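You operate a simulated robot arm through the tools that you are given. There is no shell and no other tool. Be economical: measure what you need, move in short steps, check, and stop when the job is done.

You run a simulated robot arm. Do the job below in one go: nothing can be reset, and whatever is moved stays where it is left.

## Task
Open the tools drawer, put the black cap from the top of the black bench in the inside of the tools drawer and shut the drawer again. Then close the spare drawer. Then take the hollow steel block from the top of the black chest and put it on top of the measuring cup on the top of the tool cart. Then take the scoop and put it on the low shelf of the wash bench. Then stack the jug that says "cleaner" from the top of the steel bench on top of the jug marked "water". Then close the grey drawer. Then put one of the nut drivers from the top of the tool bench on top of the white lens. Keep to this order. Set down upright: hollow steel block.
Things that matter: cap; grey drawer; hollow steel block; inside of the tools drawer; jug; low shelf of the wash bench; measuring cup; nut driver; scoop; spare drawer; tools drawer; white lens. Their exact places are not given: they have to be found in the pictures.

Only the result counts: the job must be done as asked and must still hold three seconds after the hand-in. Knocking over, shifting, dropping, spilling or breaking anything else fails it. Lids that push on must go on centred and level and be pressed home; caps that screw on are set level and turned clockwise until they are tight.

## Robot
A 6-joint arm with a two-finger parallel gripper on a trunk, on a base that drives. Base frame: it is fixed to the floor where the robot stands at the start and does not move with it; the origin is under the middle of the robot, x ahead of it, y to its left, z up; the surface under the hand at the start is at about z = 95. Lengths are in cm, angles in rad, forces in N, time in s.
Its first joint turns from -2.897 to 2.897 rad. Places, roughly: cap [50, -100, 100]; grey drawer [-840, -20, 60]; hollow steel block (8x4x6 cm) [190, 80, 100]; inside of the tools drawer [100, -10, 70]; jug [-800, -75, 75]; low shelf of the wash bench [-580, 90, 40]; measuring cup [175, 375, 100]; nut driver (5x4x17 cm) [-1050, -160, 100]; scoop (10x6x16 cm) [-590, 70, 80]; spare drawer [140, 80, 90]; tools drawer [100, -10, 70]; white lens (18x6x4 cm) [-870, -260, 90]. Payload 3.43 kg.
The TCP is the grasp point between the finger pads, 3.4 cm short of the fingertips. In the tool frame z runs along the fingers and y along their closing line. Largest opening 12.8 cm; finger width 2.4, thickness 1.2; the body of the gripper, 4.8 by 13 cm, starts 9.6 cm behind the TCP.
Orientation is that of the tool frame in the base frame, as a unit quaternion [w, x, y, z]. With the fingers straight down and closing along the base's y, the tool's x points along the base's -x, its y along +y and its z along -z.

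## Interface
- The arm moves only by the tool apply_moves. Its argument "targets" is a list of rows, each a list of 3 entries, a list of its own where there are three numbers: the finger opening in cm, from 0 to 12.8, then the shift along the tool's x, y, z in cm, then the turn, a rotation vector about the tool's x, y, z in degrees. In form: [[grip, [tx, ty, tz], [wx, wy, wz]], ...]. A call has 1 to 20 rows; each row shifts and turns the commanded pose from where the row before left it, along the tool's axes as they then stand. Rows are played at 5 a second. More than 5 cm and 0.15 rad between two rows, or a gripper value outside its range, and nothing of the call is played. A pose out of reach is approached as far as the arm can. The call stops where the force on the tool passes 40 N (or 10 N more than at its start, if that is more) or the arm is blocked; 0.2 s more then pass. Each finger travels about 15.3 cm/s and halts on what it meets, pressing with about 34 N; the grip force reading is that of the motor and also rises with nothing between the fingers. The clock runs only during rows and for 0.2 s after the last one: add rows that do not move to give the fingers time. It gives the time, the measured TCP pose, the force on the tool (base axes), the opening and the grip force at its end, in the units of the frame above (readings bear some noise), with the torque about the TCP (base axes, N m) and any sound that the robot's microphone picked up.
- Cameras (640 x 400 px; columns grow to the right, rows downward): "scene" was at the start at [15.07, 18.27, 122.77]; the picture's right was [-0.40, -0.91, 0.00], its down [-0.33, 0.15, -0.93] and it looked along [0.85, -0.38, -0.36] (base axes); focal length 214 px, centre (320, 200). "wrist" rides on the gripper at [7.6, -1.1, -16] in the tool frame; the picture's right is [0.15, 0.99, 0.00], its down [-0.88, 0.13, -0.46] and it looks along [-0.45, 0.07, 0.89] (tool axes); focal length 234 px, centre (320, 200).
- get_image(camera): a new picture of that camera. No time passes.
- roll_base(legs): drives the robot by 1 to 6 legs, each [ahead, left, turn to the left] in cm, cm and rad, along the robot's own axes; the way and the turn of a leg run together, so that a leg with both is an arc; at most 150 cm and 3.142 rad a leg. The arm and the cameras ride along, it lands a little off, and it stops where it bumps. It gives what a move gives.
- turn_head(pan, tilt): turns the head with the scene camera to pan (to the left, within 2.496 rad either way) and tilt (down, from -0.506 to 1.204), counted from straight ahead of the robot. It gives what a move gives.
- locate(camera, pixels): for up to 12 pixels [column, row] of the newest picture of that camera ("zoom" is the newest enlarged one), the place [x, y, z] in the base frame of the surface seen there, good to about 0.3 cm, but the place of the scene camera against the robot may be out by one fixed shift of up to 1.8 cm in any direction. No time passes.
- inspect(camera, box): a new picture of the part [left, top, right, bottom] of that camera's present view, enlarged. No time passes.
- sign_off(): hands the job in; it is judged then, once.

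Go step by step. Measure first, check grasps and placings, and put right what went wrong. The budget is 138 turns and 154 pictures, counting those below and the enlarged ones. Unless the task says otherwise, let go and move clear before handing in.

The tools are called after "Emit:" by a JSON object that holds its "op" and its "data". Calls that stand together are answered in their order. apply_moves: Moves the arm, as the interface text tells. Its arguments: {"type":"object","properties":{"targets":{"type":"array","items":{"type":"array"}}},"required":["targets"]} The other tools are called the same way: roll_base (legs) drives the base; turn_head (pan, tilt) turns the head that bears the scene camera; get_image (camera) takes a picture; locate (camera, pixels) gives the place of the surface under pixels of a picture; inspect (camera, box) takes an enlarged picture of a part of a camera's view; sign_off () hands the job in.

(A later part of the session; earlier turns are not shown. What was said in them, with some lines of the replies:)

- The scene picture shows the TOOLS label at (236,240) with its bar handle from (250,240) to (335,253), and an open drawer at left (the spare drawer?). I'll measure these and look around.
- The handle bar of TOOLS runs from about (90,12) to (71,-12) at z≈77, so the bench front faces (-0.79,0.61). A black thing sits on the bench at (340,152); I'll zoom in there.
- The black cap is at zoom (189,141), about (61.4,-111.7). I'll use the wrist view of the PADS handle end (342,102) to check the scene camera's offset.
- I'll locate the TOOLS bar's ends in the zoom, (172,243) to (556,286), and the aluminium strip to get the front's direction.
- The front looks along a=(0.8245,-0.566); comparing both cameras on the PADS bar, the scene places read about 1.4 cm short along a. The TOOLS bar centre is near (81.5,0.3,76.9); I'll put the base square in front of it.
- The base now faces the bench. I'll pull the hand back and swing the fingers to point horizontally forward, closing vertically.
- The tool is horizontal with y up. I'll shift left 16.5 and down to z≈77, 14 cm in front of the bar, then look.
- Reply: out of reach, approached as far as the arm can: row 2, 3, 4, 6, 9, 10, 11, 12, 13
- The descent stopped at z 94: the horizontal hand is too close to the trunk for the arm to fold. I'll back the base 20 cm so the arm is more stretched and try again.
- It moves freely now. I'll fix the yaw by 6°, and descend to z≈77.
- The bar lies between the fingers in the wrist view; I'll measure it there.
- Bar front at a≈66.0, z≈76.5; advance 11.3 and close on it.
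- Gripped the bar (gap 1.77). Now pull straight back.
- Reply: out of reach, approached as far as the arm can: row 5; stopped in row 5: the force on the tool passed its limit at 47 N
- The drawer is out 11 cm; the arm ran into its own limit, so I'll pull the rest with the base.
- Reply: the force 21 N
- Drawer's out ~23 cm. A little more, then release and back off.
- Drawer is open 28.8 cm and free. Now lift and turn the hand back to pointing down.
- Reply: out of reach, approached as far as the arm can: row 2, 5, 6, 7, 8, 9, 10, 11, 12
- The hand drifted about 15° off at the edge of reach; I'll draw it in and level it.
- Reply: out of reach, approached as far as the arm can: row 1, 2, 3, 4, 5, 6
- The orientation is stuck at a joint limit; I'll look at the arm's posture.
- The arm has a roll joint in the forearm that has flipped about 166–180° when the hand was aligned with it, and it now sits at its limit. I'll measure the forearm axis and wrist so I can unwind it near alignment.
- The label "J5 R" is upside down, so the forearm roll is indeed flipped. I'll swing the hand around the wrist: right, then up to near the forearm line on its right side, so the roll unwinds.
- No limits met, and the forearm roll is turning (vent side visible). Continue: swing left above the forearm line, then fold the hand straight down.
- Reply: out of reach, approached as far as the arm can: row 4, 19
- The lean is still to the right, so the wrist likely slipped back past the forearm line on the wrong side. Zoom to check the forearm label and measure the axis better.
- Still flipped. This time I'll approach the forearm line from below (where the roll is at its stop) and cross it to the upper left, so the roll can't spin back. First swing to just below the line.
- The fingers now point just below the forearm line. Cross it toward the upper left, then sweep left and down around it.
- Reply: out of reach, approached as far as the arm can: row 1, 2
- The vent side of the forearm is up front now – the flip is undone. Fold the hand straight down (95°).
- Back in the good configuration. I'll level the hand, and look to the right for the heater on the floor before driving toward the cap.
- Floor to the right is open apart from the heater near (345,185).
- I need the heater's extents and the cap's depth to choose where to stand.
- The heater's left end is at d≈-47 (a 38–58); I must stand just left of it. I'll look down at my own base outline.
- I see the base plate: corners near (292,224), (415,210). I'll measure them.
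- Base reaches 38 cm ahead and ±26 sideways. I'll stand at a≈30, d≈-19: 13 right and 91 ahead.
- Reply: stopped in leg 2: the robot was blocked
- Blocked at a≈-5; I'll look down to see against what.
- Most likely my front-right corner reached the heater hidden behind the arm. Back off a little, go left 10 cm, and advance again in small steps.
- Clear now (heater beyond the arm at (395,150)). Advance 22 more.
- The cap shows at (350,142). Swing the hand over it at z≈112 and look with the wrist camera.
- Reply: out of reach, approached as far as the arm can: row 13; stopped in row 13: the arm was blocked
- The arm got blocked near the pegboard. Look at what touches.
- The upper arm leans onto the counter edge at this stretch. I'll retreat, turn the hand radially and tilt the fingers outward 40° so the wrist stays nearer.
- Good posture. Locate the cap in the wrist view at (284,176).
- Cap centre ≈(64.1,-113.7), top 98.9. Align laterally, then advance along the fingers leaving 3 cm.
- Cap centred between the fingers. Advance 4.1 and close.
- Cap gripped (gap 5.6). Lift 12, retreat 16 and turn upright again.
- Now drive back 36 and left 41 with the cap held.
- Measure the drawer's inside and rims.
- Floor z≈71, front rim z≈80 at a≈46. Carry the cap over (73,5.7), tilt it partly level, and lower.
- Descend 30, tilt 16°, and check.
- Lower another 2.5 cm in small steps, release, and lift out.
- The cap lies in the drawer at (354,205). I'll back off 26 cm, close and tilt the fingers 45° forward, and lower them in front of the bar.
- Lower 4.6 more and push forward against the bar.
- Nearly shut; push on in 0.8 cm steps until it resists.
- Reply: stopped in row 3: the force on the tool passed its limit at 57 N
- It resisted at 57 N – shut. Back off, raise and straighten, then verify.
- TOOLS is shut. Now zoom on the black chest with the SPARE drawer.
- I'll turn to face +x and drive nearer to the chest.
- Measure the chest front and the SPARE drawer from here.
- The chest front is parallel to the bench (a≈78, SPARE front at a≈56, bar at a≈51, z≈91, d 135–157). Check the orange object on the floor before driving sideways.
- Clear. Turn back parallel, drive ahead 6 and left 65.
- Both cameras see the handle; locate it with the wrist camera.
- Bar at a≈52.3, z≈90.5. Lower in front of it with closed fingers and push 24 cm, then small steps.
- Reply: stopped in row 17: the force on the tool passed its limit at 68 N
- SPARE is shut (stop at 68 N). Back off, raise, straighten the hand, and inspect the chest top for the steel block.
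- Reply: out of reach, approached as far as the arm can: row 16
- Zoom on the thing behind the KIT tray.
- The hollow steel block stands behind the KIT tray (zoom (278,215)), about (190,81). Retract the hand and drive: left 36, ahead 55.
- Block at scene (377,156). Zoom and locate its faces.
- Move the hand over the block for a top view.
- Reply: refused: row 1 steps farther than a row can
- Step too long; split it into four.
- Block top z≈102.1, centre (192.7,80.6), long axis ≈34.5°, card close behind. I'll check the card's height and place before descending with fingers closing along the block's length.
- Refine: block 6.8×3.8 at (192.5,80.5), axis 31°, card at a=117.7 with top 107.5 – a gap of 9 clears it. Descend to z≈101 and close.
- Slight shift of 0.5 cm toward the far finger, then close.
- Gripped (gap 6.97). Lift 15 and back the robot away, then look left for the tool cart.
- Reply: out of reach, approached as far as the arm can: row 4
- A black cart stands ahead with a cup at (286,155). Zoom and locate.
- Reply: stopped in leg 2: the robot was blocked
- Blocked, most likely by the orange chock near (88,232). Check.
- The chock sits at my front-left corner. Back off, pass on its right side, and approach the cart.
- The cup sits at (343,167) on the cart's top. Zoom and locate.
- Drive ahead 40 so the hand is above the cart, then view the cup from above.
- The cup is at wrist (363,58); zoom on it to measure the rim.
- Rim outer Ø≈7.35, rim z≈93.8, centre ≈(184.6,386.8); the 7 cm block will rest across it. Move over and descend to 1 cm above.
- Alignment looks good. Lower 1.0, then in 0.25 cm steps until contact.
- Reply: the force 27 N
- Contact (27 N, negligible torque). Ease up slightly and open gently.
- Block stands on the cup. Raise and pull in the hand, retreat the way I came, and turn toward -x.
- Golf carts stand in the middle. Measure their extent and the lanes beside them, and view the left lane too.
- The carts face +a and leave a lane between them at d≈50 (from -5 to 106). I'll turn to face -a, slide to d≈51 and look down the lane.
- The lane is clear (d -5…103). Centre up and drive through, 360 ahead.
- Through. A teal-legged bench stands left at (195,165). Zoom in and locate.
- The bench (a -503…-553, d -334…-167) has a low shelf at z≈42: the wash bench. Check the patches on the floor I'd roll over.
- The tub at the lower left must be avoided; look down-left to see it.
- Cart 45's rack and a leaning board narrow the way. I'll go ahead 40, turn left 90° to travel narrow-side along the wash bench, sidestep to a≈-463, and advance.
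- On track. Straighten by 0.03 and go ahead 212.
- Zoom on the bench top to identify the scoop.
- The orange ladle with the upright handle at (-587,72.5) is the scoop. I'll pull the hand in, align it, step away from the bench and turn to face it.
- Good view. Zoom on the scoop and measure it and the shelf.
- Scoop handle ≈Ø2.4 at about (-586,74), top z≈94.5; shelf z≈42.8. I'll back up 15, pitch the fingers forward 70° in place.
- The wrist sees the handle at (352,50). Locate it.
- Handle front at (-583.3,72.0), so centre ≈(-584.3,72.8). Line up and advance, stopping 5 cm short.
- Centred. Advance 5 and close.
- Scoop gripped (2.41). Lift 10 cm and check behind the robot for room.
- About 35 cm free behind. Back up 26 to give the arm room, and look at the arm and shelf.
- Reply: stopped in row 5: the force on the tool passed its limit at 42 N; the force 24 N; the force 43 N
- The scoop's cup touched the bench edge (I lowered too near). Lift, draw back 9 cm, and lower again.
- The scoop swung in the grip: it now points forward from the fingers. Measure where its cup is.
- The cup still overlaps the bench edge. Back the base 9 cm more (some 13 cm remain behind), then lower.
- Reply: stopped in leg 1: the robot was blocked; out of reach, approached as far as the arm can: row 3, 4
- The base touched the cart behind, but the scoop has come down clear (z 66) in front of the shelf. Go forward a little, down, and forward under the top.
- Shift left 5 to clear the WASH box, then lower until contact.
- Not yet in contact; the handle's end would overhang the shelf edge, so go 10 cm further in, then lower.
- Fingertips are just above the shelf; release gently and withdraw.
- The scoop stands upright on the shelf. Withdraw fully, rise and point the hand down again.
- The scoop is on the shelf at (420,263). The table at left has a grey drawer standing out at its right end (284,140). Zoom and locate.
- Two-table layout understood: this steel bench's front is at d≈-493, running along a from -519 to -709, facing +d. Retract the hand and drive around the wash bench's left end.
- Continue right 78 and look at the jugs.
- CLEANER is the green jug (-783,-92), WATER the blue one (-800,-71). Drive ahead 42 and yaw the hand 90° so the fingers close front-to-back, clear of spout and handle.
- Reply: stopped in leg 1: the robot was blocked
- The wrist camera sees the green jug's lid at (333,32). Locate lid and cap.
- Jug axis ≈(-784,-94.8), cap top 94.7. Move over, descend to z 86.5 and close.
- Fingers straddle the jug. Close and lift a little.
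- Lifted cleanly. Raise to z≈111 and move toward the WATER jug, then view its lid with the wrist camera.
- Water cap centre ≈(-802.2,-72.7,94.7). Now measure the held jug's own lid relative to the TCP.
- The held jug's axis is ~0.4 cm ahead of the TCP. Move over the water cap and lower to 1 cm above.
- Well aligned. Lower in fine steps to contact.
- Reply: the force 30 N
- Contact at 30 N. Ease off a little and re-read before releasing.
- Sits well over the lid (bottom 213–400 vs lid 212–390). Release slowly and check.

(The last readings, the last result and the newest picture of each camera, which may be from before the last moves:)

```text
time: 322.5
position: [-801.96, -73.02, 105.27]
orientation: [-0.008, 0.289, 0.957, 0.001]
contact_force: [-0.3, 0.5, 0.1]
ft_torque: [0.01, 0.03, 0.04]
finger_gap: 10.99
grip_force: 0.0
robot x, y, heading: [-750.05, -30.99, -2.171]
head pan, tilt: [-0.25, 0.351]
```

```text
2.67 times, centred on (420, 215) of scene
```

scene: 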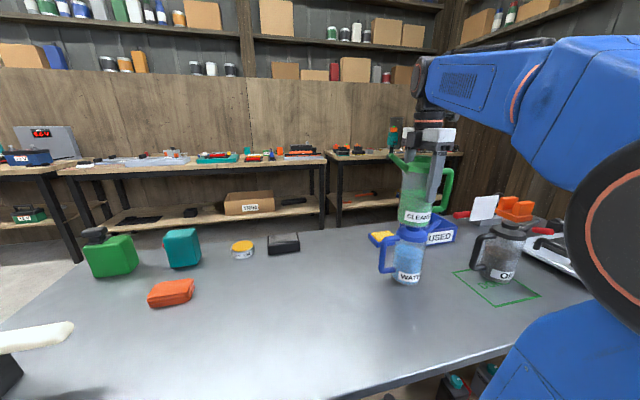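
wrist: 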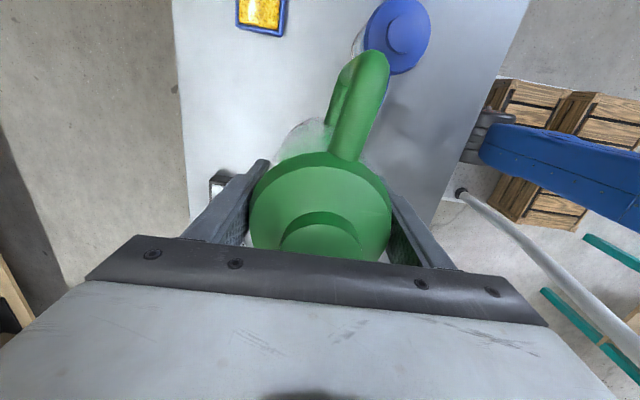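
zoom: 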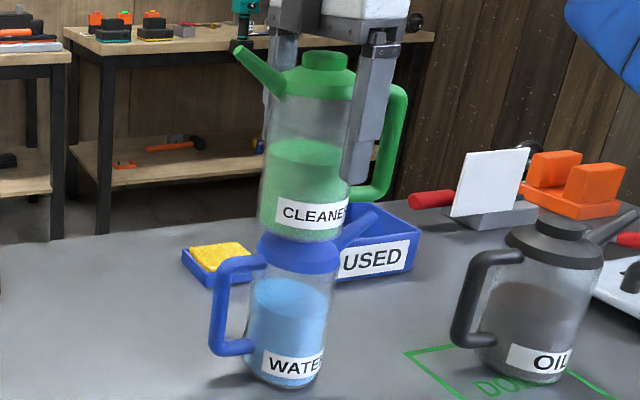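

The jug stands. With few turns left I'll chain: raise clear, back off, move right in front of the grey drawer, lower the closed fingers and look.

Emit:
{"op": "apply_moves", "data": {"targets": [[11, [0, 0, -4], [0, 0, 0]], [11, [0, 0, -4], [0, 0, 0]], [11, [0, 0, -4], [0, 0, 0]], [11, [0, 0, -3.5], [0, 0, 0]]]}}

Emit:
{"op": "roll_base", "data": {"legs": [[-58, 0, 0], [0, -64, 0]]}}

Emit:
{"op": "apply_moves", "data": {"targets": [[6, [0, 0, 4.7], [0, 0, 0]], [0, [0, 0, 4.7], [0, 0, 0]], [0, [0, 0, 4.7], [0, 0, 0]], [0, [0, 0, 4.7], [0, 0, 0]], [0, [0, 0, 4.7], [0, 0, 0]], [0, [0, 0, 4.7], [0, 0, 0]], [0, [0, 0, 4.7], [0, 0, 0]], [0, [0, 0, 4.7], [0, 0, 0]], [0, [0, 0, 4.7], [0, 0, 0]], [0, [0, 0, 4.7], [0, 0, 0]], [0, [0, 0, 4.7], [0, 0, 0]], [0, [0, 0, 4.2], [0, 0, 0]]]}}

Emit:
{"op": "turn_head", "data": {"pan": 0.0, "tilt": 0.5}}

Emit:
{"op": "get_image", "data": {"camera": "scene"}}

Emit:
{"op": "locate", "data": {"camera": "scene", "pixels": [[330, 180], [360, 190], [300, 190], [330, 200], [400, 190], [280, 200], [330, 220], [360, 210], [400, 210]]}}

```text
time: 323.5
position: [-801.68, -73.28, 117.48]
orientation: [-0.008, 0.288, 0.958, 0.0]
contact_force: [-0.6, 0.3, -0.2]
ft_torque: [0.0, 0.0, -0.02]
finger_gap: 11.0
grip_force: 0.1
out of reach, approached as far as the arm can: row 4
robot x, y, heading: [-750.04, -31.22, -2.169]
head pan, tilt: [-0.25, 0.351]
```

```text
time: 329.9
position: [-821.18, 10.95, 117.48]
orientation: [-0.008, 0.293, 0.956, 0.001]
contact_force: [0.4, -0.1, -0.1]
ft_torque: [-0.04, 0.0, -0.04]
finger_gap: 11.0
grip_force: 0.0
robot x, y, heading: [-769.07, 52.89, -2.183]
head pan, tilt: [-0.25, 0.351]
```

```text
time: 332.6
position: [-822.21, 11.07, 61.52]
orientation: [-0.008, 0.293, 0.956, -0.001]
contact_force: [-0.2, 0.4, 1.0]
ft_torque: [-0.02, 0.0, 0.02]
finger_gap: 0.01
grip_force: 32.6
robot x, y, heading: [-769.06, 52.65, -2.175]
head pan, tilt: [-0.25, 0.351]
```

```text
time: 333.3
position: [-822.06, 11.11, 61.44]
orientation: [-0.007, 0.293, 0.956, 0.001]
contact_force: [-0.3, -0.2, -0.4]
ft_torque: [0.03, 0.0, -0.02]
finger_gap: 0.02
grip_force: 33.2
robot x, y, heading: [-769.26, 52.84, -2.179]
head pan, tilt: [0.0, 0.499]
```

```text
31 pictures are left
```

scene: 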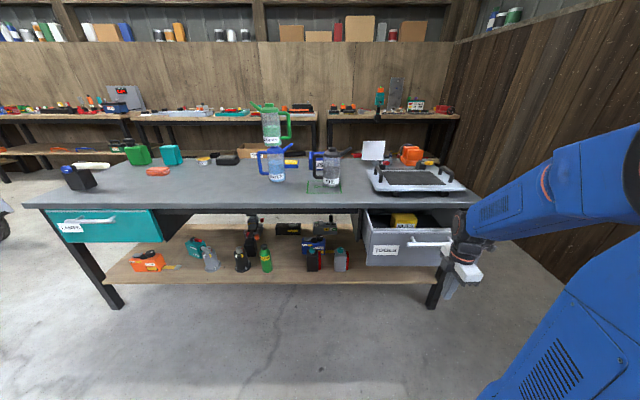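

```text
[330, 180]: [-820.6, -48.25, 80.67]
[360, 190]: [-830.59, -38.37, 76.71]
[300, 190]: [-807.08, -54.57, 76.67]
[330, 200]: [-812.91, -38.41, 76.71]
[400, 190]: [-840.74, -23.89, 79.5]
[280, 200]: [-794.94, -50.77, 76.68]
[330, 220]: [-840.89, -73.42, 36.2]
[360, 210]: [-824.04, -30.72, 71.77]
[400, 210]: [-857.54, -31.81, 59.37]
```

Jugs remain stacked. The drawer front spans a≈-660…-690; shift the fingers 10 cm to its middle and push until it stops, then back off and look.

Emit:
{"op": "apply_moves", "data": {"targets": [[0, [-3.4, 0, 0], [0, 0, 0]], [0, [-3.4, 0, 0], [0, 0, 0]], [0, [-3.2, 0, 0], [0, 0, 0]], [0, [0, -4, 0], [0, 0, 0]], [0, [0, -4, 0], [0, 0, 0]], [0, [0, -2, 0], [0, 0, 0]], [0, [0, -2, 0], [0, 0, 0]], [0, [0, -2, 0], [0, 0, 0]], [0, [0, -2, 0], [0, 0, 0]], [0, [0, -2, 0], [0, 0, 0]], [0, [0, -2, 0], [0, 0, 0]], [0, [0, -2, 0], [0, 0, 0]], [0, [0, -2, 0], [0, 0, 0]], [0, [0, -2, 0], [0, 0, 0]], [0, [0, -2, 0], [0, 0, 0]]]}}

Emit:
{"op": "get_image", "data": {"camera": "scene"}}

```text
time: 336.4
position: [-828.44, -16.28, 61.38]
orientation: [-0.007, 0.295, 0.956, 0.003]
contact_force: [12.4, 15.0, 10.6]
ft_torque: [-2.56, 2.48, -0.27]
finger_gap: 0.01
grip_force: 32.7
robot x, y, heading: [-768.82, 52.87, -2.178]
head pan, tilt: [0.0, 0.499]
stopped in row 15: the force on the tool passed its limit at 82 N (the readings are from after the stop); the commanded pose is now the measured one
```

```text
30 pictures are left
```

scene: 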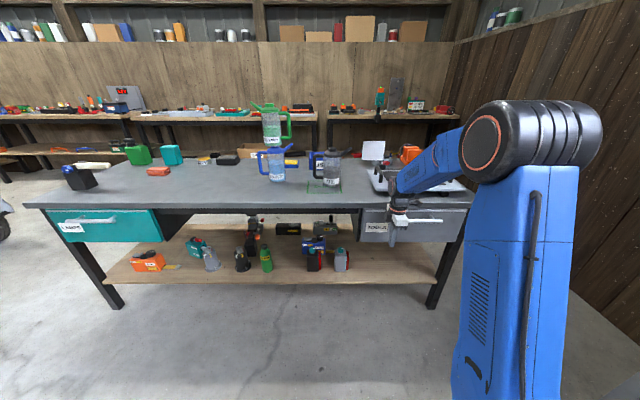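

The grey drawer is shut (stopped at 82 N, flush like its neighbour). Now withdraw, raise, and drive around the bench's left end to the back benches, then look both ways.

Emit:
{"op": "apply_moves", "data": {"targets": [[0, [0, 4, 0], [0, 0, 0]], [0, [0, 4, 0], [0, 0, 0]], [0, [0, 4, 0], [0, 0, 0]], [0, [0, 4, 0], [0, 0, 0]], [0, [0, 0, -4.7], [0, 0, 0]], [0, [0, 0, -4.7], [0, 0, 0]], [0, [0, 0, -4.7], [0, 0, 0]], [0, [0, 0, -4.7], [0, 0, 0]], [0, [0, 0, -4.7], [0, 0, 0]], [0, [0, 0, -4.7], [0, 0, 0]], [0, [0, 0, -4.7], [0, 0, 0]], [0, [0, 0, -4.7], [0, 0, 0]], [0, [0, 0, -4.7], [0, 0, 0]], [0, [0, 0, -4.7], [0, 0, 0]], [0, [0, 0, -4.7], [0, 0, 0]], [4, [0, 3, 0], [0, 0, 0]], [6, [0, 3, 0], [0, 0, 0]], [6, [0, 3, 0], [0, 0, 0]]]}}

Emit:
{"op": "roll_base", "data": {"legs": [[0, 90, 0.005], [0, 90, 0], [110, 0, 0], [108, 0, 0], [0, -60, 0]]}}

Emit:
{"op": "turn_head", "data": {"pan": 0.1, "tilt": 0.5}}

Emit:
{"op": "get_image", "data": {"camera": "scene"}}

Emit:
{"op": "turn_head", "data": {"pan": -0.9, "tilt": 0.35}}

Emit:
{"op": "get_image", "data": {"camera": "scene"}}

```text
time: 340.2
position: [-813.84, 3.64, 113.08]
orientation: [-0.006, 0.295, 0.955, 0.004]
contact_force: [-0.6, -1.0, -0.4]
ft_torque: [0.05, -0.03, 0.01]
finger_gap: 6.01
grip_force: 0.1
robot x, y, heading: [-769.03, 52.67, -2.176]
head pan, tilt: [0.0, 0.499]
```

```text
time: 362.4
position: [-836.26, -239.42, 113.16]
orientation: [-0.005, 0.297, 0.955, 0.004]
contact_force: [-0.3, 1.1, -0.1]
ft_torque: [0.0, -0.01, 0.0]
finger_gap: 6.0
grip_force: 0.0
robot x, y, heading: [-791.3, -190.42, -2.183]
head pan, tilt: [0.0, 0.499]
```

```text
time: 363.1
position: [-836.29, -239.49, 113.04]
orientation: [-0.006, 0.296, 0.955, 0.004]
contact_force: [-0.3, -0.1, -0.3]
ft_torque: [0.0, 0.01, -0.02]
finger_gap: 5.99
grip_force: 0.2
robot x, y, heading: [-791.12, -190.61, -2.182]
head pan, tilt: [0.099, 0.499]
```

```text
29 pictures are left
```

scene: 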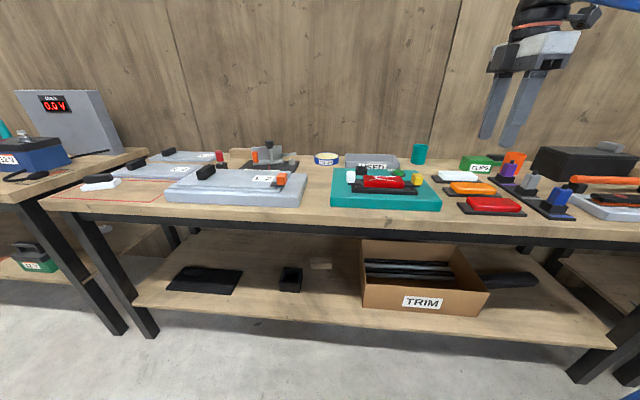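

```text
time: 364.4
position: [-836.32, -239.45, 113.2]
orientation: [-0.006, 0.297, 0.955, 0.004]
contact_force: [-0.3, 0.2, -0.7]
ft_torque: [0.02, -0.03, 0.03]
finger_gap: 6.0
grip_force: 0.0
robot x, y, heading: [-791.61, -190.62, -2.184]
head pan, tilt: [-0.901, 0.351]
```

```text
28 pictures are left
```

scene: 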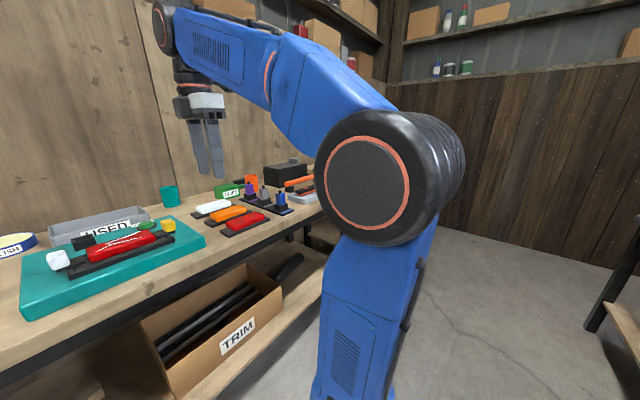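

The white lens is at (213,207) in the last view, beside orange and red ones. Locate it, then drive right toward the tool bench and look for the nut drivers.

Emit:
{"op": "locate", "data": {"camera": "scene", "pixels": [[213, 206], [197, 210], [229, 202], [215, 216], [208, 201], [230, 212], [190, 215], [245, 225], [262, 200], [272, 205]]}}

Emit:
{"op": "roll_base", "data": {"legs": [[0, -90, 0.009], [0, -90, 0]]}}

Emit:
{"op": "turn_head", "data": {"pan": -0.15, "tilt": 0.45}}

Emit:
{"op": "get_image", "data": {"camera": "scene"}}

Emit:
{"op": "inspect", "data": {"camera": "scene", "box": [150, 80, 450, 260]}}

```text
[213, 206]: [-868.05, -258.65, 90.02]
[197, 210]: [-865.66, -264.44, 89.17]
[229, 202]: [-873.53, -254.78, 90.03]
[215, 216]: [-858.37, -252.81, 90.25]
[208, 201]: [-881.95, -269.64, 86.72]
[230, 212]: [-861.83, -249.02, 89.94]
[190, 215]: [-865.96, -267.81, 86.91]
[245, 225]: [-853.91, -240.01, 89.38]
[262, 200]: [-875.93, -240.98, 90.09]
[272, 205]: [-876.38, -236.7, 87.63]
```

```text
time: 372.2
position: [-963.39, -152.31, 113.1]
orientation: [0.0, 0.281, 0.96, 0.0]
contact_force: [13.6, -10.0, -1.3]
ft_torque: [-0.3, -0.52, 0.54]
finger_gap: 6.03
grip_force: 0.1
robot x, y, heading: [-919.88, -102.28, -2.165]
head pan, tilt: [-0.901, 0.351]
stopped in leg 2: the force on the tool passed its limit at 110 N (the readings are from after the stop); the commanded pose is now the measured one
```

```text
time: 373.3
position: [-963.52, -152.31, 113.14]
orientation: [0.0, 0.282, 0.959, 0.0]
contact_force: [22.4, -15.4, 1.4]
ft_torque: [-0.48, -0.74, 0.79]
finger_gap: 6.02
grip_force: 0.4
robot x, y, heading: [-919.83, -102.21, -2.168]
head pan, tilt: [-0.15, 0.45]
```

```text
27 pictures are left
```

scene: 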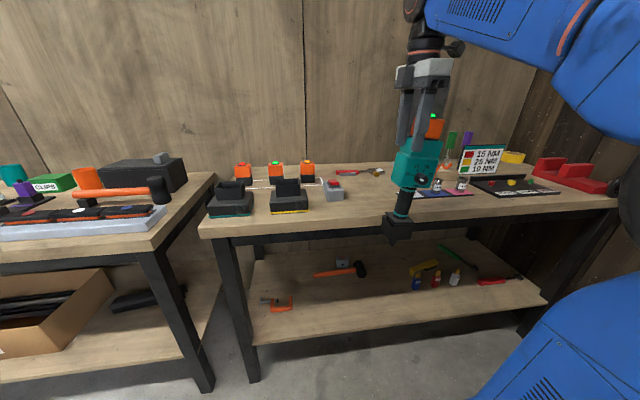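

```text
2.13 times, centred on (300, 170) of scene
```

zoom: 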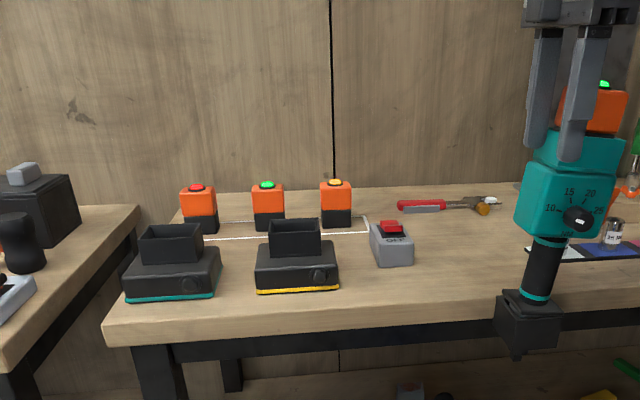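

The hand ran into the teal driver hanging/standing at (415,170). Back off at once and look again.

Emit:
{"op": "roll_base", "data": {"legs": [[0, 12, 0]]}}

Emit:
{"op": "get_image", "data": {"camera": "scene"}}

Emit:
{"op": "locate", "data": {"camera": "scene", "pixels": [[415, 170], [430, 125], [445, 165], [467, 140], [452, 138], [485, 160], [300, 190], [370, 175], [440, 185], [400, 225]]}}

Emit:
{"op": "inspect", "data": {"camera": "scene", "box": [380, 80, 560, 240]}}

```text
time: 374.5
position: [-953.58, -158.99, 113.18]
orientation: [0.0, 0.282, 0.959, 0.001]
contact_force: [1.0, -0.6, -0.6]
ft_torque: [-0.03, -0.03, 0.01]
finger_gap: 5.99
grip_force: 0.0
robot x, y, heading: [-909.49, -109.0, -2.164]
head pan, tilt: [-0.15, 0.45]
```

```text
25 pictures are left
```

scene: 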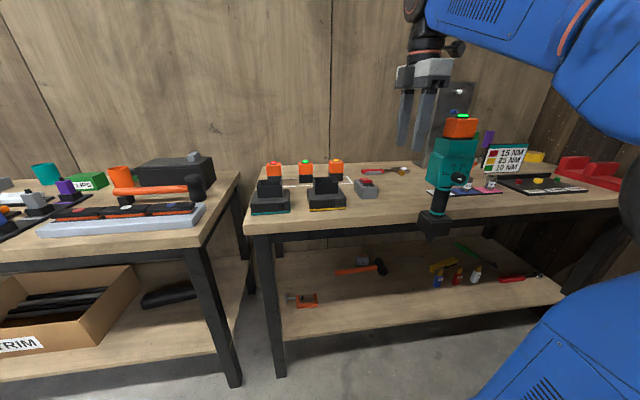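

```text
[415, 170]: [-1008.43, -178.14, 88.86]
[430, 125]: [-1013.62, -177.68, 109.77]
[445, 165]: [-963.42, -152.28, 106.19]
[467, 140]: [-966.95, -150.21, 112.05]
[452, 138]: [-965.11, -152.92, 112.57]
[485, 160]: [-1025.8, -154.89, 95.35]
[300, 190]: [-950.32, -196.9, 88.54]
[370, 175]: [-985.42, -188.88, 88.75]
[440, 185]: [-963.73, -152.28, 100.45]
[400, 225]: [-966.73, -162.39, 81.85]
```

```text
2.50 times, centred on (470, 160) of scene
```

zoom: 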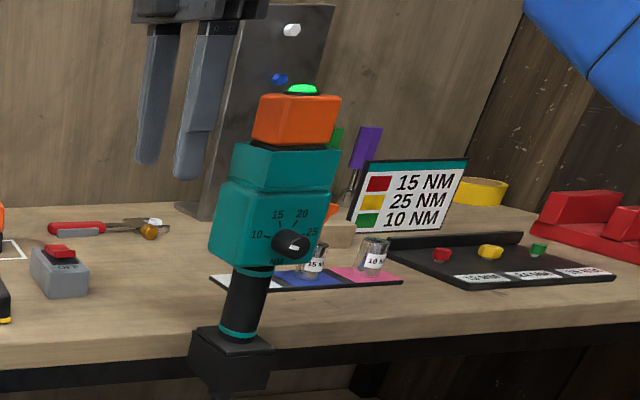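

The teal tool is in its holder at the bench edge and still upright. The nut drivers (green/purple/orange handles) stand in a wooden block behind it; retract the hand, pass by, and get a clear view.

Emit:
{"op": "apply_moves", "data": {"targets": [[8, [0, 4, 0], [0, 0, 0]], [8, [0, 4, 0], [0, 0, 0]], [8, [0, 4, 0], [0, 0, 0]], [8, [0, 4, 0], [0, 0, 0]], [8, [0, 4, 0], [0, 0, 0]], [8, [0, 4, 0], [0, 0, 0]]]}}

Emit:
{"op": "roll_base", "data": {"legs": [[0, -74, -0.01]]}}

Emit:
{"op": "turn_head", "data": {"pan": -0.1, "tilt": 0.4}}

Emit:
{"op": "get_image", "data": {"camera": "scene"}}

Emit:
{"op": "inspect", "data": {"camera": "scene", "box": [240, 90, 440, 230]}}

```text
time: 375.9
position: [-941.33, -139.6, 110.86]
orientation: [-0.001, 0.282, 0.959, 0.0]
contact_force: [-0.4, -0.3, -0.7]
ft_torque: [0.02, -0.01, 0.0]
finger_gap: 8.0
grip_force: 0.0
out of reach, approached as far as the arm can: row 5, 6
robot x, y, heading: [-909.95, -109.0, -2.161]
head pan, tilt: [-0.15, 0.45]
```

```text
time: 379.9
position: [-1003.63, -97.23, 110.85]
orientation: [-0.001, 0.286, 0.958, -0.001]
contact_force: [-0.4, 0.2, 0.5]
ft_torque: [-0.01, 0.0, -0.02]
finger_gap: 8.0
grip_force: 0.1
robot x, y, heading: [-971.76, -66.76, -2.173]
head pan, tilt: [-0.15, 0.45]
```

```text
time: 380.6
position: [-1003.44, -97.22, 110.83]
orientation: [-0.002, 0.286, 0.958, -0.002]
contact_force: [0.2, 0.6, 0.6]
ft_torque: [0.0, 0.01, -0.03]
finger_gap: 7.98
grip_force: 0.0
robot x, y, heading: [-971.33, -66.88, -2.174]
head pan, tilt: [-0.099, 0.4]
```

```text
23 pictures are left
```

scene: 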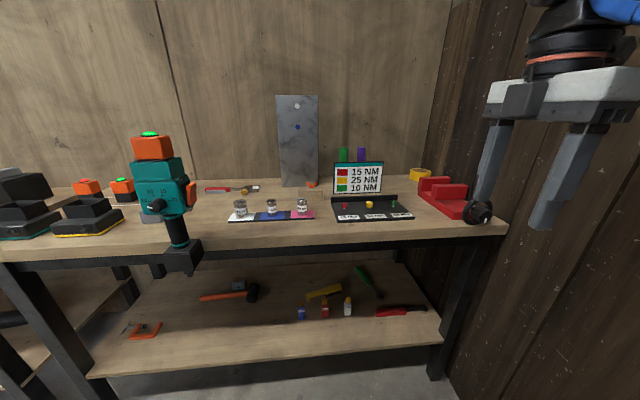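

```text
2.86 times, centred on (340, 160) of scene
```

zoom: 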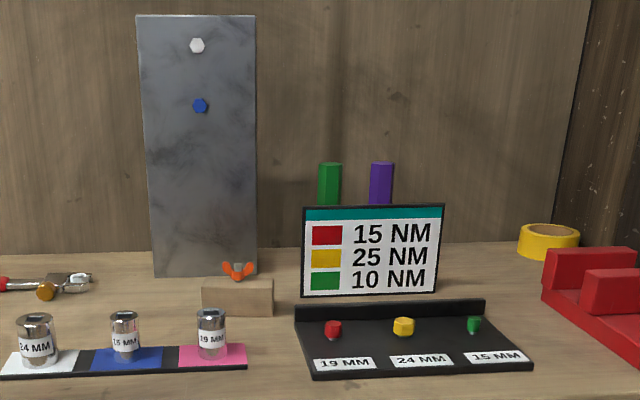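

Green and purple nut drivers stand behind the sign (zoom (330,180),(381,180)). Locate them, drive ahead 32, extend and yaw the hand so its camera looks forward.

Emit:
{"op": "locate", "data": {"camera": "zoom", "pixels": [[330, 165], [330, 190], [381, 165], [381, 190], [320, 185], [340, 185], [372, 185], [391, 185], [330, 209], [430, 209], [372, 290]]}}

Emit:
{"op": "roll_base", "data": {"legs": [[32, 0, 0]]}}

Emit:
{"op": "apply_moves", "data": {"targets": [[8, [0, -4, 0], [0, 0, 0]], [8, [0, -4, -1], [0, 0, 0]], [8, [0, -4, -1], [0, 0, 0]], [8, [0, 0, 0], [0, 0, 8.2]], [8, [0, 0, 0], [0, 0, 8.2]], [8, [0, 0, 0], [0, 0, 8.2]], [8, [0, 0, 0], [0, 0, 8.2]], [8, [0, 0, 0], [0, 0, 8.2]], [8, [0, 0, 0], [0, 0, 8.2]], [8, [0, 0, 0], [0, 0, 8.2]], [8, [0, 0, 0], [0, 0, 8.2]], [8, [0, 0, 0], [0, 0, 8.2]], [8, [0, 0, 0], [0, 0, 8.2]], [8, [0, 0, 0], [0, 0, 8]]]}}

Emit:
{"op": "get_image", "data": {"camera": "wrist"}}

```text
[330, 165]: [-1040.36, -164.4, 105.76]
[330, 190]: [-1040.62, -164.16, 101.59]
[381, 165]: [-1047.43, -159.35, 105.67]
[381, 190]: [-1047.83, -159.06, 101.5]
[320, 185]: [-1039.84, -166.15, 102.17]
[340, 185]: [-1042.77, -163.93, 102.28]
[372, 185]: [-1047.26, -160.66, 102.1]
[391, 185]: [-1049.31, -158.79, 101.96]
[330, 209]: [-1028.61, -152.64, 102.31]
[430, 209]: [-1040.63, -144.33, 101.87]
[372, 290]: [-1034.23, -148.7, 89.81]
```

```text
time: 382.7
position: [-1021.51, -123.64, 110.92]
orientation: [-0.001, 0.286, 0.958, -0.001]
contact_force: [0.4, 0.2, -0.4]
ft_torque: [-0.04, -0.03, -0.02]
finger_gap: 8.0
grip_force: 0.0
robot x, y, heading: [-989.39, -93.24, -2.175]
head pan, tilt: [-0.099, 0.4]
```

```text
time: 385.7
position: [-1028.24, -133.65, 112.9]
orientation: [0.001, 0.88, 0.474, -0.001]
contact_force: [0.0, 0.1, 0.3]
ft_torque: [-0.03, -0.02, -0.04]
finger_gap: 8.02
grip_force: 0.0
robot x, y, heading: [-989.82, -93.38, -2.174]
head pan, tilt: [-0.099, 0.4]
```

```text
21 pictures are left
```

wrist: 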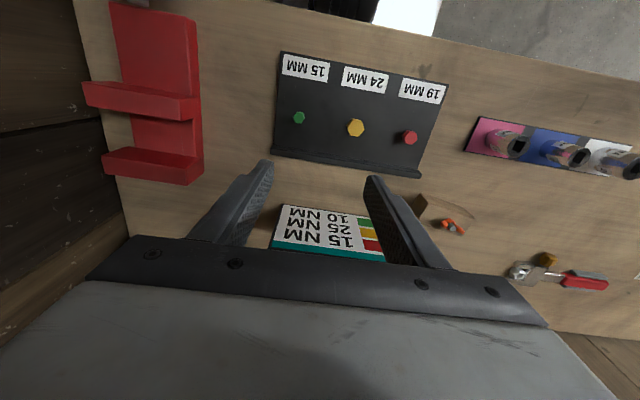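

Green driver ≈(-1042,-166), top z≈105. Move above it (tips stay higher), look with the wrist camera and probe a grid of points.

Emit:
{"op": "apply_moves", "data": {"targets": [[8, [-4, 0.95, 0], [0, 0, 0]], [8, [-4, 0.95, 0], [0, 0, 0]], [8, [-4, 0.95, 0], [0, 0, 0]], [8, [-4, 0.95, 0], [0, 0, 0]], [8, [-4, 0.95, 0], [0, 0, 0]], [8, [-4, 0.95, 0], [0, 0, 0]], [8, [-4, 0.95, 0], [0, 0, 0]], [8, [-4, 0, 0], [0, 0, 0]]]}}

Emit:
{"op": "get_image", "data": {"camera": "wrist"}}

Emit:
{"op": "locate", "data": {"camera": "wrist", "pixels": [[320, 185], [300, 185], [340, 185], [310, 200], [330, 200], [320, 215], [320, 170], [300, 215], [340, 215], [350, 200], [290, 200], [320, 230]]}}

```text
time: 387.5
position: [-1039.2, -162.65, 114.46]
orientation: [0.004, 0.88, 0.474, -0.009]
contact_force: [-0.6, 0.3, 0.3]
ft_torque: [-0.02, -0.04, 0.02]
finger_gap: 8.01
grip_force: 0.0
robot x, y, heading: [-989.36, -93.18, -2.178]
head pan, tilt: [-0.099, 0.4]
```

```text
20 pictures are left
```

wrist: 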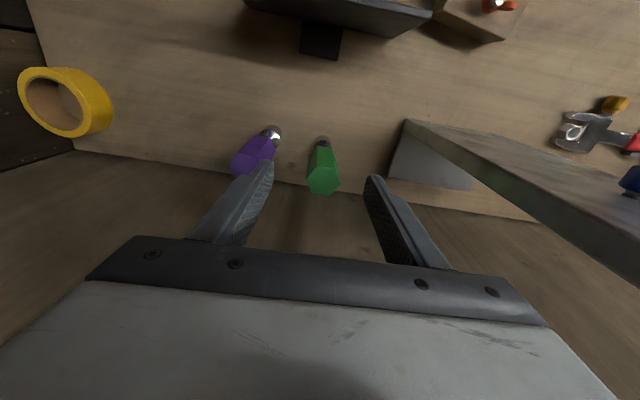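

```text
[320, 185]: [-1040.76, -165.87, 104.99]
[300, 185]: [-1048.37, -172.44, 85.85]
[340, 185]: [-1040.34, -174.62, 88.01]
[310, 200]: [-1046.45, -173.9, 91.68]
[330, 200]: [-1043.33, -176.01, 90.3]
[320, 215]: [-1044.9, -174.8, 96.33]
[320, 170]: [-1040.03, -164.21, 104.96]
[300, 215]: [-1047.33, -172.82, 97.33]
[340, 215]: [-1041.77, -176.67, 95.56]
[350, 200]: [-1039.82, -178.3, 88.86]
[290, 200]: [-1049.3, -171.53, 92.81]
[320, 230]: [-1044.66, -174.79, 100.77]
```

Green handle centre (-1040.4,-165.4), top 105. Align, descend to z≈99, close, lift and check.

Emit:
{"op": "apply_moves", "data": {"targets": [[6.5, [-2.8, 0.5, 0], [0, 0, 0]], [6.5, [0, 0, 3.9], [0, 0, 0]], [6.5, [0, 0, 3.9], [0, 0, 0]], [6.5, [0, 0, 3.9], [0, 0, 0]], [6.5, [0, 0, 3.6], [0, 0, 0]], [4, [0, 0, 0], [0, 0, 0]], [1, [0, 0, 0], [0, 0, 0]], [1, [0, 0, 0], [0, 0, 0]], [1, [0, 0, -3], [0, 0, 0]], [1, [0, 0, -4.5], [0, 0, 0]], [1, [0, 0, -4.5], [0, 0, 0]], [1, [0, 0, -4.5], [0, 0, 0]]]}}

Emit:
{"op": "get_image", "data": {"camera": "wrist"}}

Emit:
{"op": "get_image", "data": {"camera": "scene"}}

```text
time: 390.3
position: [-1039.25, -163.22, 115.53]
orientation: [0.009, 0.88, 0.474, -0.017]
contact_force: [-0.1, 1.3, -0.1]
ft_torque: [-0.09, -0.07, -0.01]
finger_gap: 1.03
grip_force: 0.2
out of reach, approached as far as the arm can: row 12
robot x, y, heading: [-988.74, -91.39, -2.176]
head pan, tilt: [-0.099, 0.4]
stopped in row 12: the arm was blocked; the commanded pose is now the measured one
```

```text
19 pictures are left
```

wrist: 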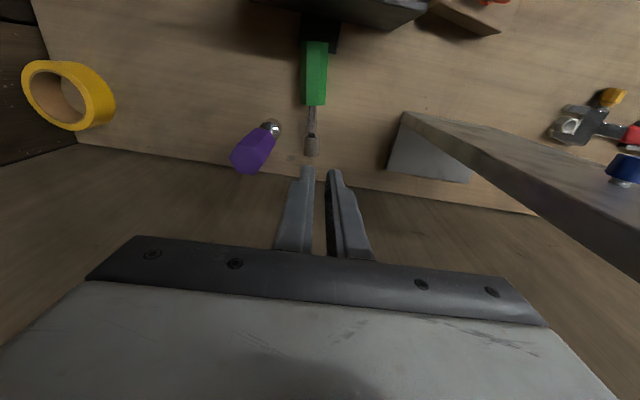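

```text
18 pictures are left
```

scene: 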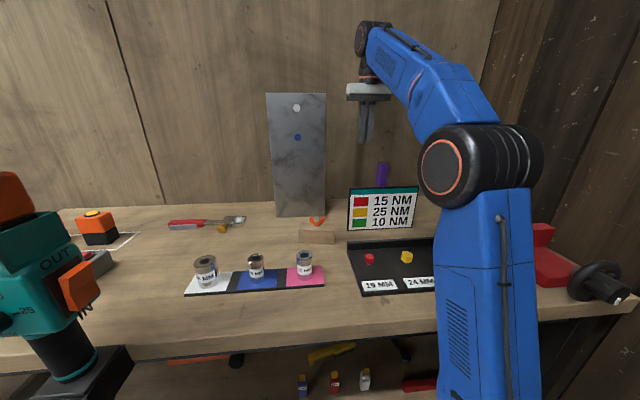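

The driver slipped away and now lies behind the sign. Measure where it lies, and draw the hand back 8 cm above it.

Emit:
{"op": "locate", "data": {"camera": "wrist", "pixels": [[315, 50], [315, 75], [313, 98], [304, 75], [325, 75], [312, 120], [312, 150], [340, 75], [330, 40], [320, 20], [250, 150]]}}

Emit:
{"op": "apply_moves", "data": {"targets": [[5, [4, 0, 0], [0, 0, 0]], [5, [4, 0, 0], [0, 0, 0]]]}}

Emit:
{"op": "get_image", "data": {"camera": "wrist"}}

```text
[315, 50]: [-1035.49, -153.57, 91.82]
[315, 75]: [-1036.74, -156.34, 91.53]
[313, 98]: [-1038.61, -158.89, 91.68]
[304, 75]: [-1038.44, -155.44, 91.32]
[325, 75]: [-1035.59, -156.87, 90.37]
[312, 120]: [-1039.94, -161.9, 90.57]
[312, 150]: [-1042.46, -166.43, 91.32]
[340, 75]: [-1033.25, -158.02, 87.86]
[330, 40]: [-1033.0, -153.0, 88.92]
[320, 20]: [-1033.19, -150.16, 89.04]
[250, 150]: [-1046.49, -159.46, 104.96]
```

```text
time: 390.9
position: [-1036.47, -158.94, 113.88]
orientation: [0.004, 0.88, 0.475, -0.008]
contact_force: [-0.2, -0.1, -0.4]
ft_torque: [0.07, -0.05, 0.0]
finger_gap: 4.99
grip_force: 0.1
robot x, y, heading: [-989.2, -93.0, -2.176]
head pan, tilt: [-0.099, 0.4]
```

```text
17 pictures are left
```

wrist: 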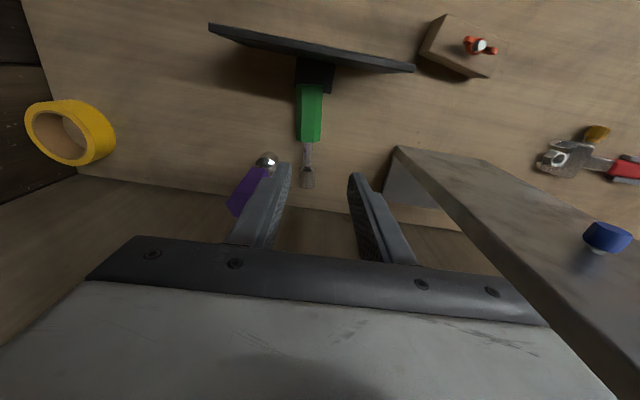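

The handle lies at (-1037.3,-156.8), z≈90. Align, descend to z 92.2, grip, lift, and verify.

Emit:
{"op": "apply_moves", "data": {"targets": [[5.5, [1.72, -1.86, 0], [0, 0, 0]], [5.5, [0, 0, 4.4], [0, 0, 0]], [5.5, [0, 0, 4.4], [0, 0, 0]], [5.5, [0, 0, 4.4], [0, 0, 0]], [5.5, [0, 0, 4.4], [0, 0, 0]], [5.5, [0, 0, 4.0], [0, 0, 0]], [3.5, [0, 0, 0], [0, 0, 0]], [1, [0, 0, 0], [0, 0, 0]], [1, [0, 0, 0], [0, 0, 0]], [1, [0, 0, -4.5], [0, 0, 0]], [1, [0, 0, -4.5], [0, 0, 0]], [1, [0, 0, -4.5], [0, 0, 0]], [1, [0, 0, -4.5], [0, 0, 0]]]}}

Emit:
{"op": "get_image", "data": {"camera": "wrist"}}

```text
time: 393.7
position: [-1036.85, -156.11, 110.37]
orientation: [0.004, 0.88, 0.474, -0.009]
contact_force: [0.1, -0.5, -3.3]
ft_torque: [0.03, -0.07, 0.2]
finger_gap: 4.02
grip_force: 34.5
robot x, y, heading: [-988.97, -92.14, -2.178]
head pan, tilt: [-0.099, 0.4]
```

```text
16 pictures are left
```

wrist: 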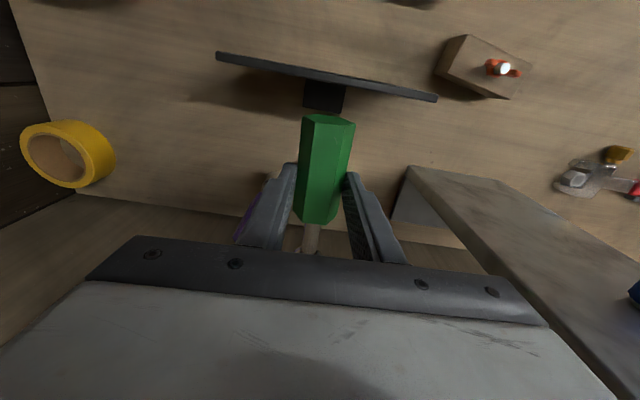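

The nut driver is held by its handle (gap 4.0), level. Back off, retract, drive left 197 past the teal tool, approach the lens and look.

Emit:
{"op": "roll_base", "data": {"legs": [[-37, 0, 0.004]]}}

Emit:
{"op": "apply_moves", "data": {"targets": [[1, [4.2, 0, 0], [0, 0, 0]], [1, [4.2, 0, 0], [0, 0, 0]], [1, [4.2, 0, 0], [0, 0, 0]], [1, [4.2, 0, 0], [0, 0, 0]], [1, [4.2, 0, 0], [0, 0, 0]], [1, [4.2, 0, 0], [0, 0, 0]], [1, [4.2, 0, 0], [0, 0, 0]], [1, [4.2, 0, 0], [0, 0, 0]]]}}

Emit:
{"op": "roll_base", "data": {"legs": [[0, 100, 0], [0, 97, 0], [24, 0, 0]]}}

Emit:
{"op": "apply_moves", "data": {"targets": [[1, [-4.2, 0, 0], [0, 0, 0]], [1, [-4.2, 0, 0], [0, 0, 0]], [1, [-4.2, 0, 0], [0, 0, 0]], [1, [-4.2, 0, 0], [0, 0, 0]], [1, [-4.2, 0, 0], [0, 0, 0]], [1, [-4.2, 0, 0], [0, 0, 0]]]}}

Emit:
{"op": "get_image", "data": {"camera": "wrist"}}

Emit:
{"op": "turn_head", "data": {"pan": -0.25, "tilt": 0.5}}

Emit:
{"op": "get_image", "data": {"camera": "scene"}}

```text
time: 396.1
position: [-1015.9, -125.47, 110.44]
orientation: [0.004, 0.881, 0.473, -0.008]
contact_force: [0.2, 0.6, -2.8]
ft_torque: [0.03, 0.0, 0.0]
finger_gap: 3.58
grip_force: 34.0
robot x, y, heading: [-968.12, -62.08, -2.175]
head pan, tilt: [-0.099, 0.4]
```

```text
time: 397.9
position: [-997.45, -97.38, 109.74]
orientation: [0.005, 0.881, 0.474, -0.007]
contact_force: [0.2, -1.1, -3.0]
ft_torque: [0.05, -0.05, -0.04]
finger_gap: 3.58
grip_force: 33.9
robot x, y, heading: [-968.23, -61.67, -2.177]
head pan, tilt: [-0.099, 0.4]
```

```text
time: 409.2
position: [-846.74, -232.03, 109.74]
orientation: [0.004, 0.879, 0.477, -0.009]
contact_force: [0.3, -0.4, -2.6]
ft_torque: [-0.01, -0.03, 0.0]
finger_gap: 3.59
grip_force: 34.0
robot x, y, heading: [-817.89, -196.47, -2.169]
head pan, tilt: [-0.099, 0.4]
```

```text
time: 410.6
position: [-860.59, -253.33, 110.37]
orientation: [0.004, 0.879, 0.476, -0.009]
contact_force: [0.2, 1.2, -0.8]
ft_torque: [-0.08, 0.08, 0.01]
finger_gap: 3.58
grip_force: 34.0
robot x, y, heading: [-817.95, -196.78, -2.173]
head pan, tilt: [-0.099, 0.4]
```

```text
15 pictures are left
```

wrist: 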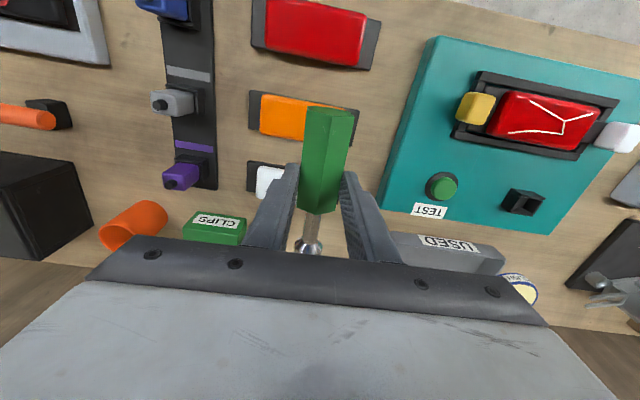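

```text
time: 411.3
position: [-860.63, -253.29, 110.09]
orientation: [0.004, 0.879, 0.476, -0.008]
contact_force: [0.7, -0.3, -2.5]
ft_torque: [0.02, -0.01, -0.03]
finger_gap: 3.55
grip_force: 33.9
robot x, y, heading: [-817.9, -196.68, -2.171]
head pan, tilt: [-0.25, 0.499]
```

```text
14 pictures are left
```

scene: 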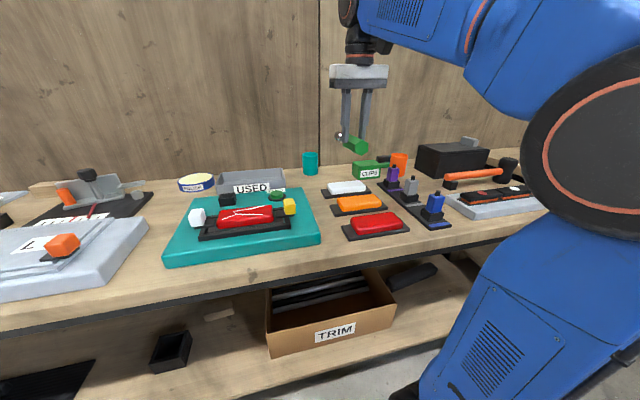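

The white lens is at scene (347,188), partly hidden in the wrist view. Locate it in both pictures, using the orange lens's ends to check the offset.

Emit:
{"op": "locate", "data": {"camera": "scene", "pixels": [[347, 187], [331, 189], [365, 187], [347, 182], [349, 193], [380, 202], [337, 206], [358, 203], [358, 197], [360, 209], [325, 192], [370, 192]]}}

Emit:
{"op": "locate", "data": {"camera": "wrist", "pixels": [[262, 115], [280, 98], [278, 137], [290, 115], [352, 115], [260, 178], [270, 168], [262, 193], [251, 180], [275, 175]]}}

Emit:
{"op": "inspect", "data": {"camera": "scene", "box": [310, 120, 400, 220]}}

```text
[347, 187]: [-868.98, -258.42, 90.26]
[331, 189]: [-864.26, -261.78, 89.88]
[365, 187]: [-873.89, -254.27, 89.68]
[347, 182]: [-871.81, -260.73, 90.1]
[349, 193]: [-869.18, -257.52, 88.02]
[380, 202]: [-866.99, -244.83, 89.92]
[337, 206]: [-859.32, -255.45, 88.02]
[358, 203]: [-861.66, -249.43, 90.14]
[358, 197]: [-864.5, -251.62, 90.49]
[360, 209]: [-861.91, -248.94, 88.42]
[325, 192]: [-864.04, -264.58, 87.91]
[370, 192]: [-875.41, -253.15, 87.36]
```

```text
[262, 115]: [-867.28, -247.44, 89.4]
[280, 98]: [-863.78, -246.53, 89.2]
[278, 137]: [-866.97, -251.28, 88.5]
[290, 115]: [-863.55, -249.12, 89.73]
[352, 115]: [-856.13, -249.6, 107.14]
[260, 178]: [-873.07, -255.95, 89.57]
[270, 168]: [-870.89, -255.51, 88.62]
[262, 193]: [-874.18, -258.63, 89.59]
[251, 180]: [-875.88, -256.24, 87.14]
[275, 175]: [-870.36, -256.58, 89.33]
```

```text
4.00 times, centred on (355, 170) of scene
5 turns are left
```

zoom: 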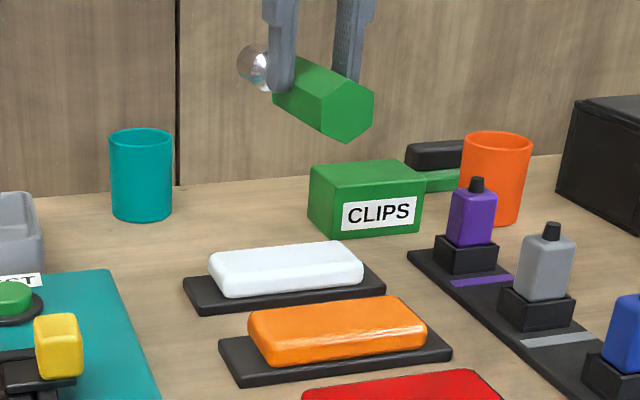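

5 turns left. Lens centre ≈ a -570.5, d -706.5, top ≈89.5. Move over it, keep the driver across it with its weight centred, and lower to just above; check.

Emit:
{"op": "apply_moves", "data": {"targets": [[1, [-3.73, -1.62, 0], [0, 0, 0]], [1, [-3.73, -1.62, 0], [0, 0, 0]], [1, [-3.73, -1.62, 0], [0, 0, 0]], [1, [0, 0, 4.2], [0, 0, 0]], [1, [0, 0, 4.2], [0, 0, 0]], [1, [0, 0, 4.0], [0, 0, 0]], [1, [0, 0, 1.8], [0, 0, 0]], [1, [0, 0, 1.2], [0, 0, 0]], [1, [0, 0, 0], [0, 0, 0]]]}}

Emit:
{"op": "inspect", "data": {"camera": "scene", "box": [310, 130, 400, 230]}}

Emit:
{"op": "get_image", "data": {"camera": "wrist"}}

```text
time: 413.3
position: [-870.93, -260.13, 95.21]
orientation: [0.005, 0.879, 0.477, -0.01]
contact_force: [-6.4, 0.6, 23.6]
ft_torque: [-0.44, 0.64, -0.06]
finger_gap: 3.55
grip_force: 34.1
robot x, y, heading: [-817.52, -196.43, -2.167]
head pan, tilt: [-0.25, 0.499]
```

```text
4.00 times, centred on (355, 180) of scene
```

zoom: 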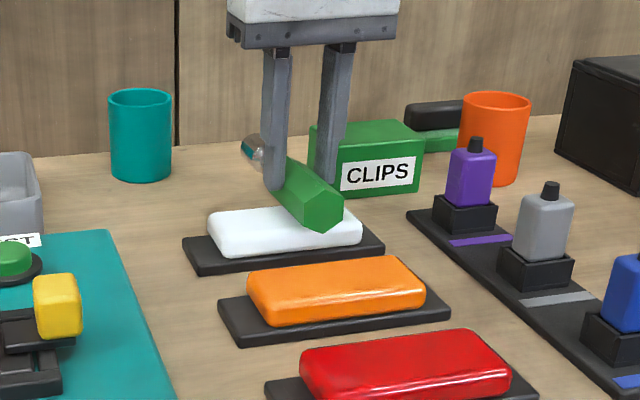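

```text
11 pictures are left
4 turns are left
```

wrist: 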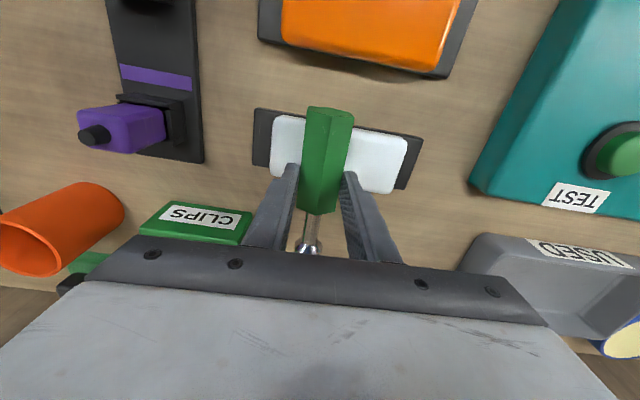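

It touches the lens (24 N), handle lying across it. Ease up slightly, open gently, rise and check.

Emit:
{"op": "apply_moves", "data": {"targets": [[1, [0, 0, -0.25], [0, 0, 0]], [3.7, [0, 0, 0], [0, 0, 0]], [4, [0, 0, 0], [0, 0, 0]], [4.6, [0, 0, 0], [0, 0, 0]], [5.4, [0, 0, 0], [0, 0, 0]], [5.4, [0, 0, 0], [0, 0, 0]], [5.4, [0, 0, -2], [0, 0, 0]], [5.4, [0, 0, -4], [0, 0, 0]], [5.4, [0, 0, -4], [0, 0, 0]], [5.4, [0, 0, -4], [0, 0, 0]]]}}

Emit:
{"op": "inspect", "data": {"camera": "scene", "box": [310, 130, 400, 230]}}

Emit:
{"op": "get_image", "data": {"camera": "wrist"}}

```text
time: 415.5
position: [-870.75, -259.87, 109.36]
orientation: [0.004, 0.879, 0.477, -0.009]
contact_force: [-0.2, -0.3, -0.1]
ft_torque: [0.01, 0.0, 0.02]
finger_gap: 5.41
grip_force: 0.1
robot x, y, heading: [-817.89, -196.53, -2.173]
head pan, tilt: [-0.25, 0.499]
```

```text
4.00 times, centred on (355, 180) of scene
```

zoom: 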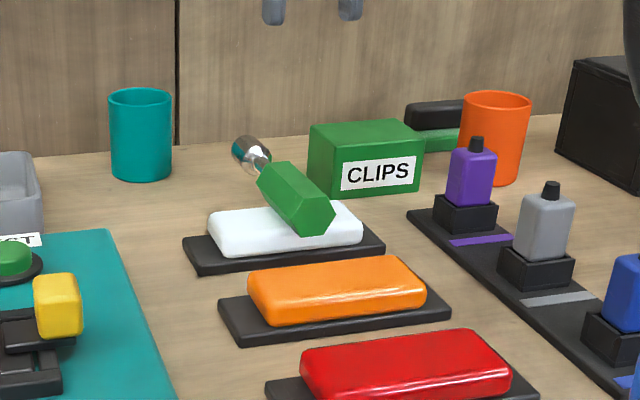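

```text
9 pictures are left
3 turns are left
```

wrist: 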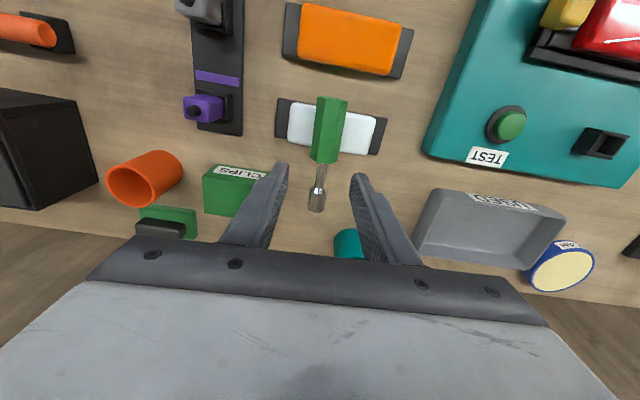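

The nut driver lies flat across the white lens and the hand is clear, so I'm handing in.

Emit:
{"op": "sign_off", "data": {}}

```text
The job is handed in.
```

I did all seven steps in the order you gave and handed the job in. The last pictures show the cleaner jug on the water jug, and the nut driver lying across the white lens.

These things didn't go cleanly:
- **Nut driver:** the first grasp missed and knocked the green driver over. I picked it up off the bench and placed that one.
- **Teal torque tool:** the hand hit it at about 110 N while driving past. It still looked upright in its holder afterwards.
- **Scoop:** it brushed the wash bench edge and turned in the grip. It now stands upright on the low shelf.
- **Base bumps:** the base was blocked several times. The likely contacts were the heater, the orange wheel chock, a golf cart and the steel bench. I saw no sign that the chock had moved, but I didn't measure it or check the others afterwards.
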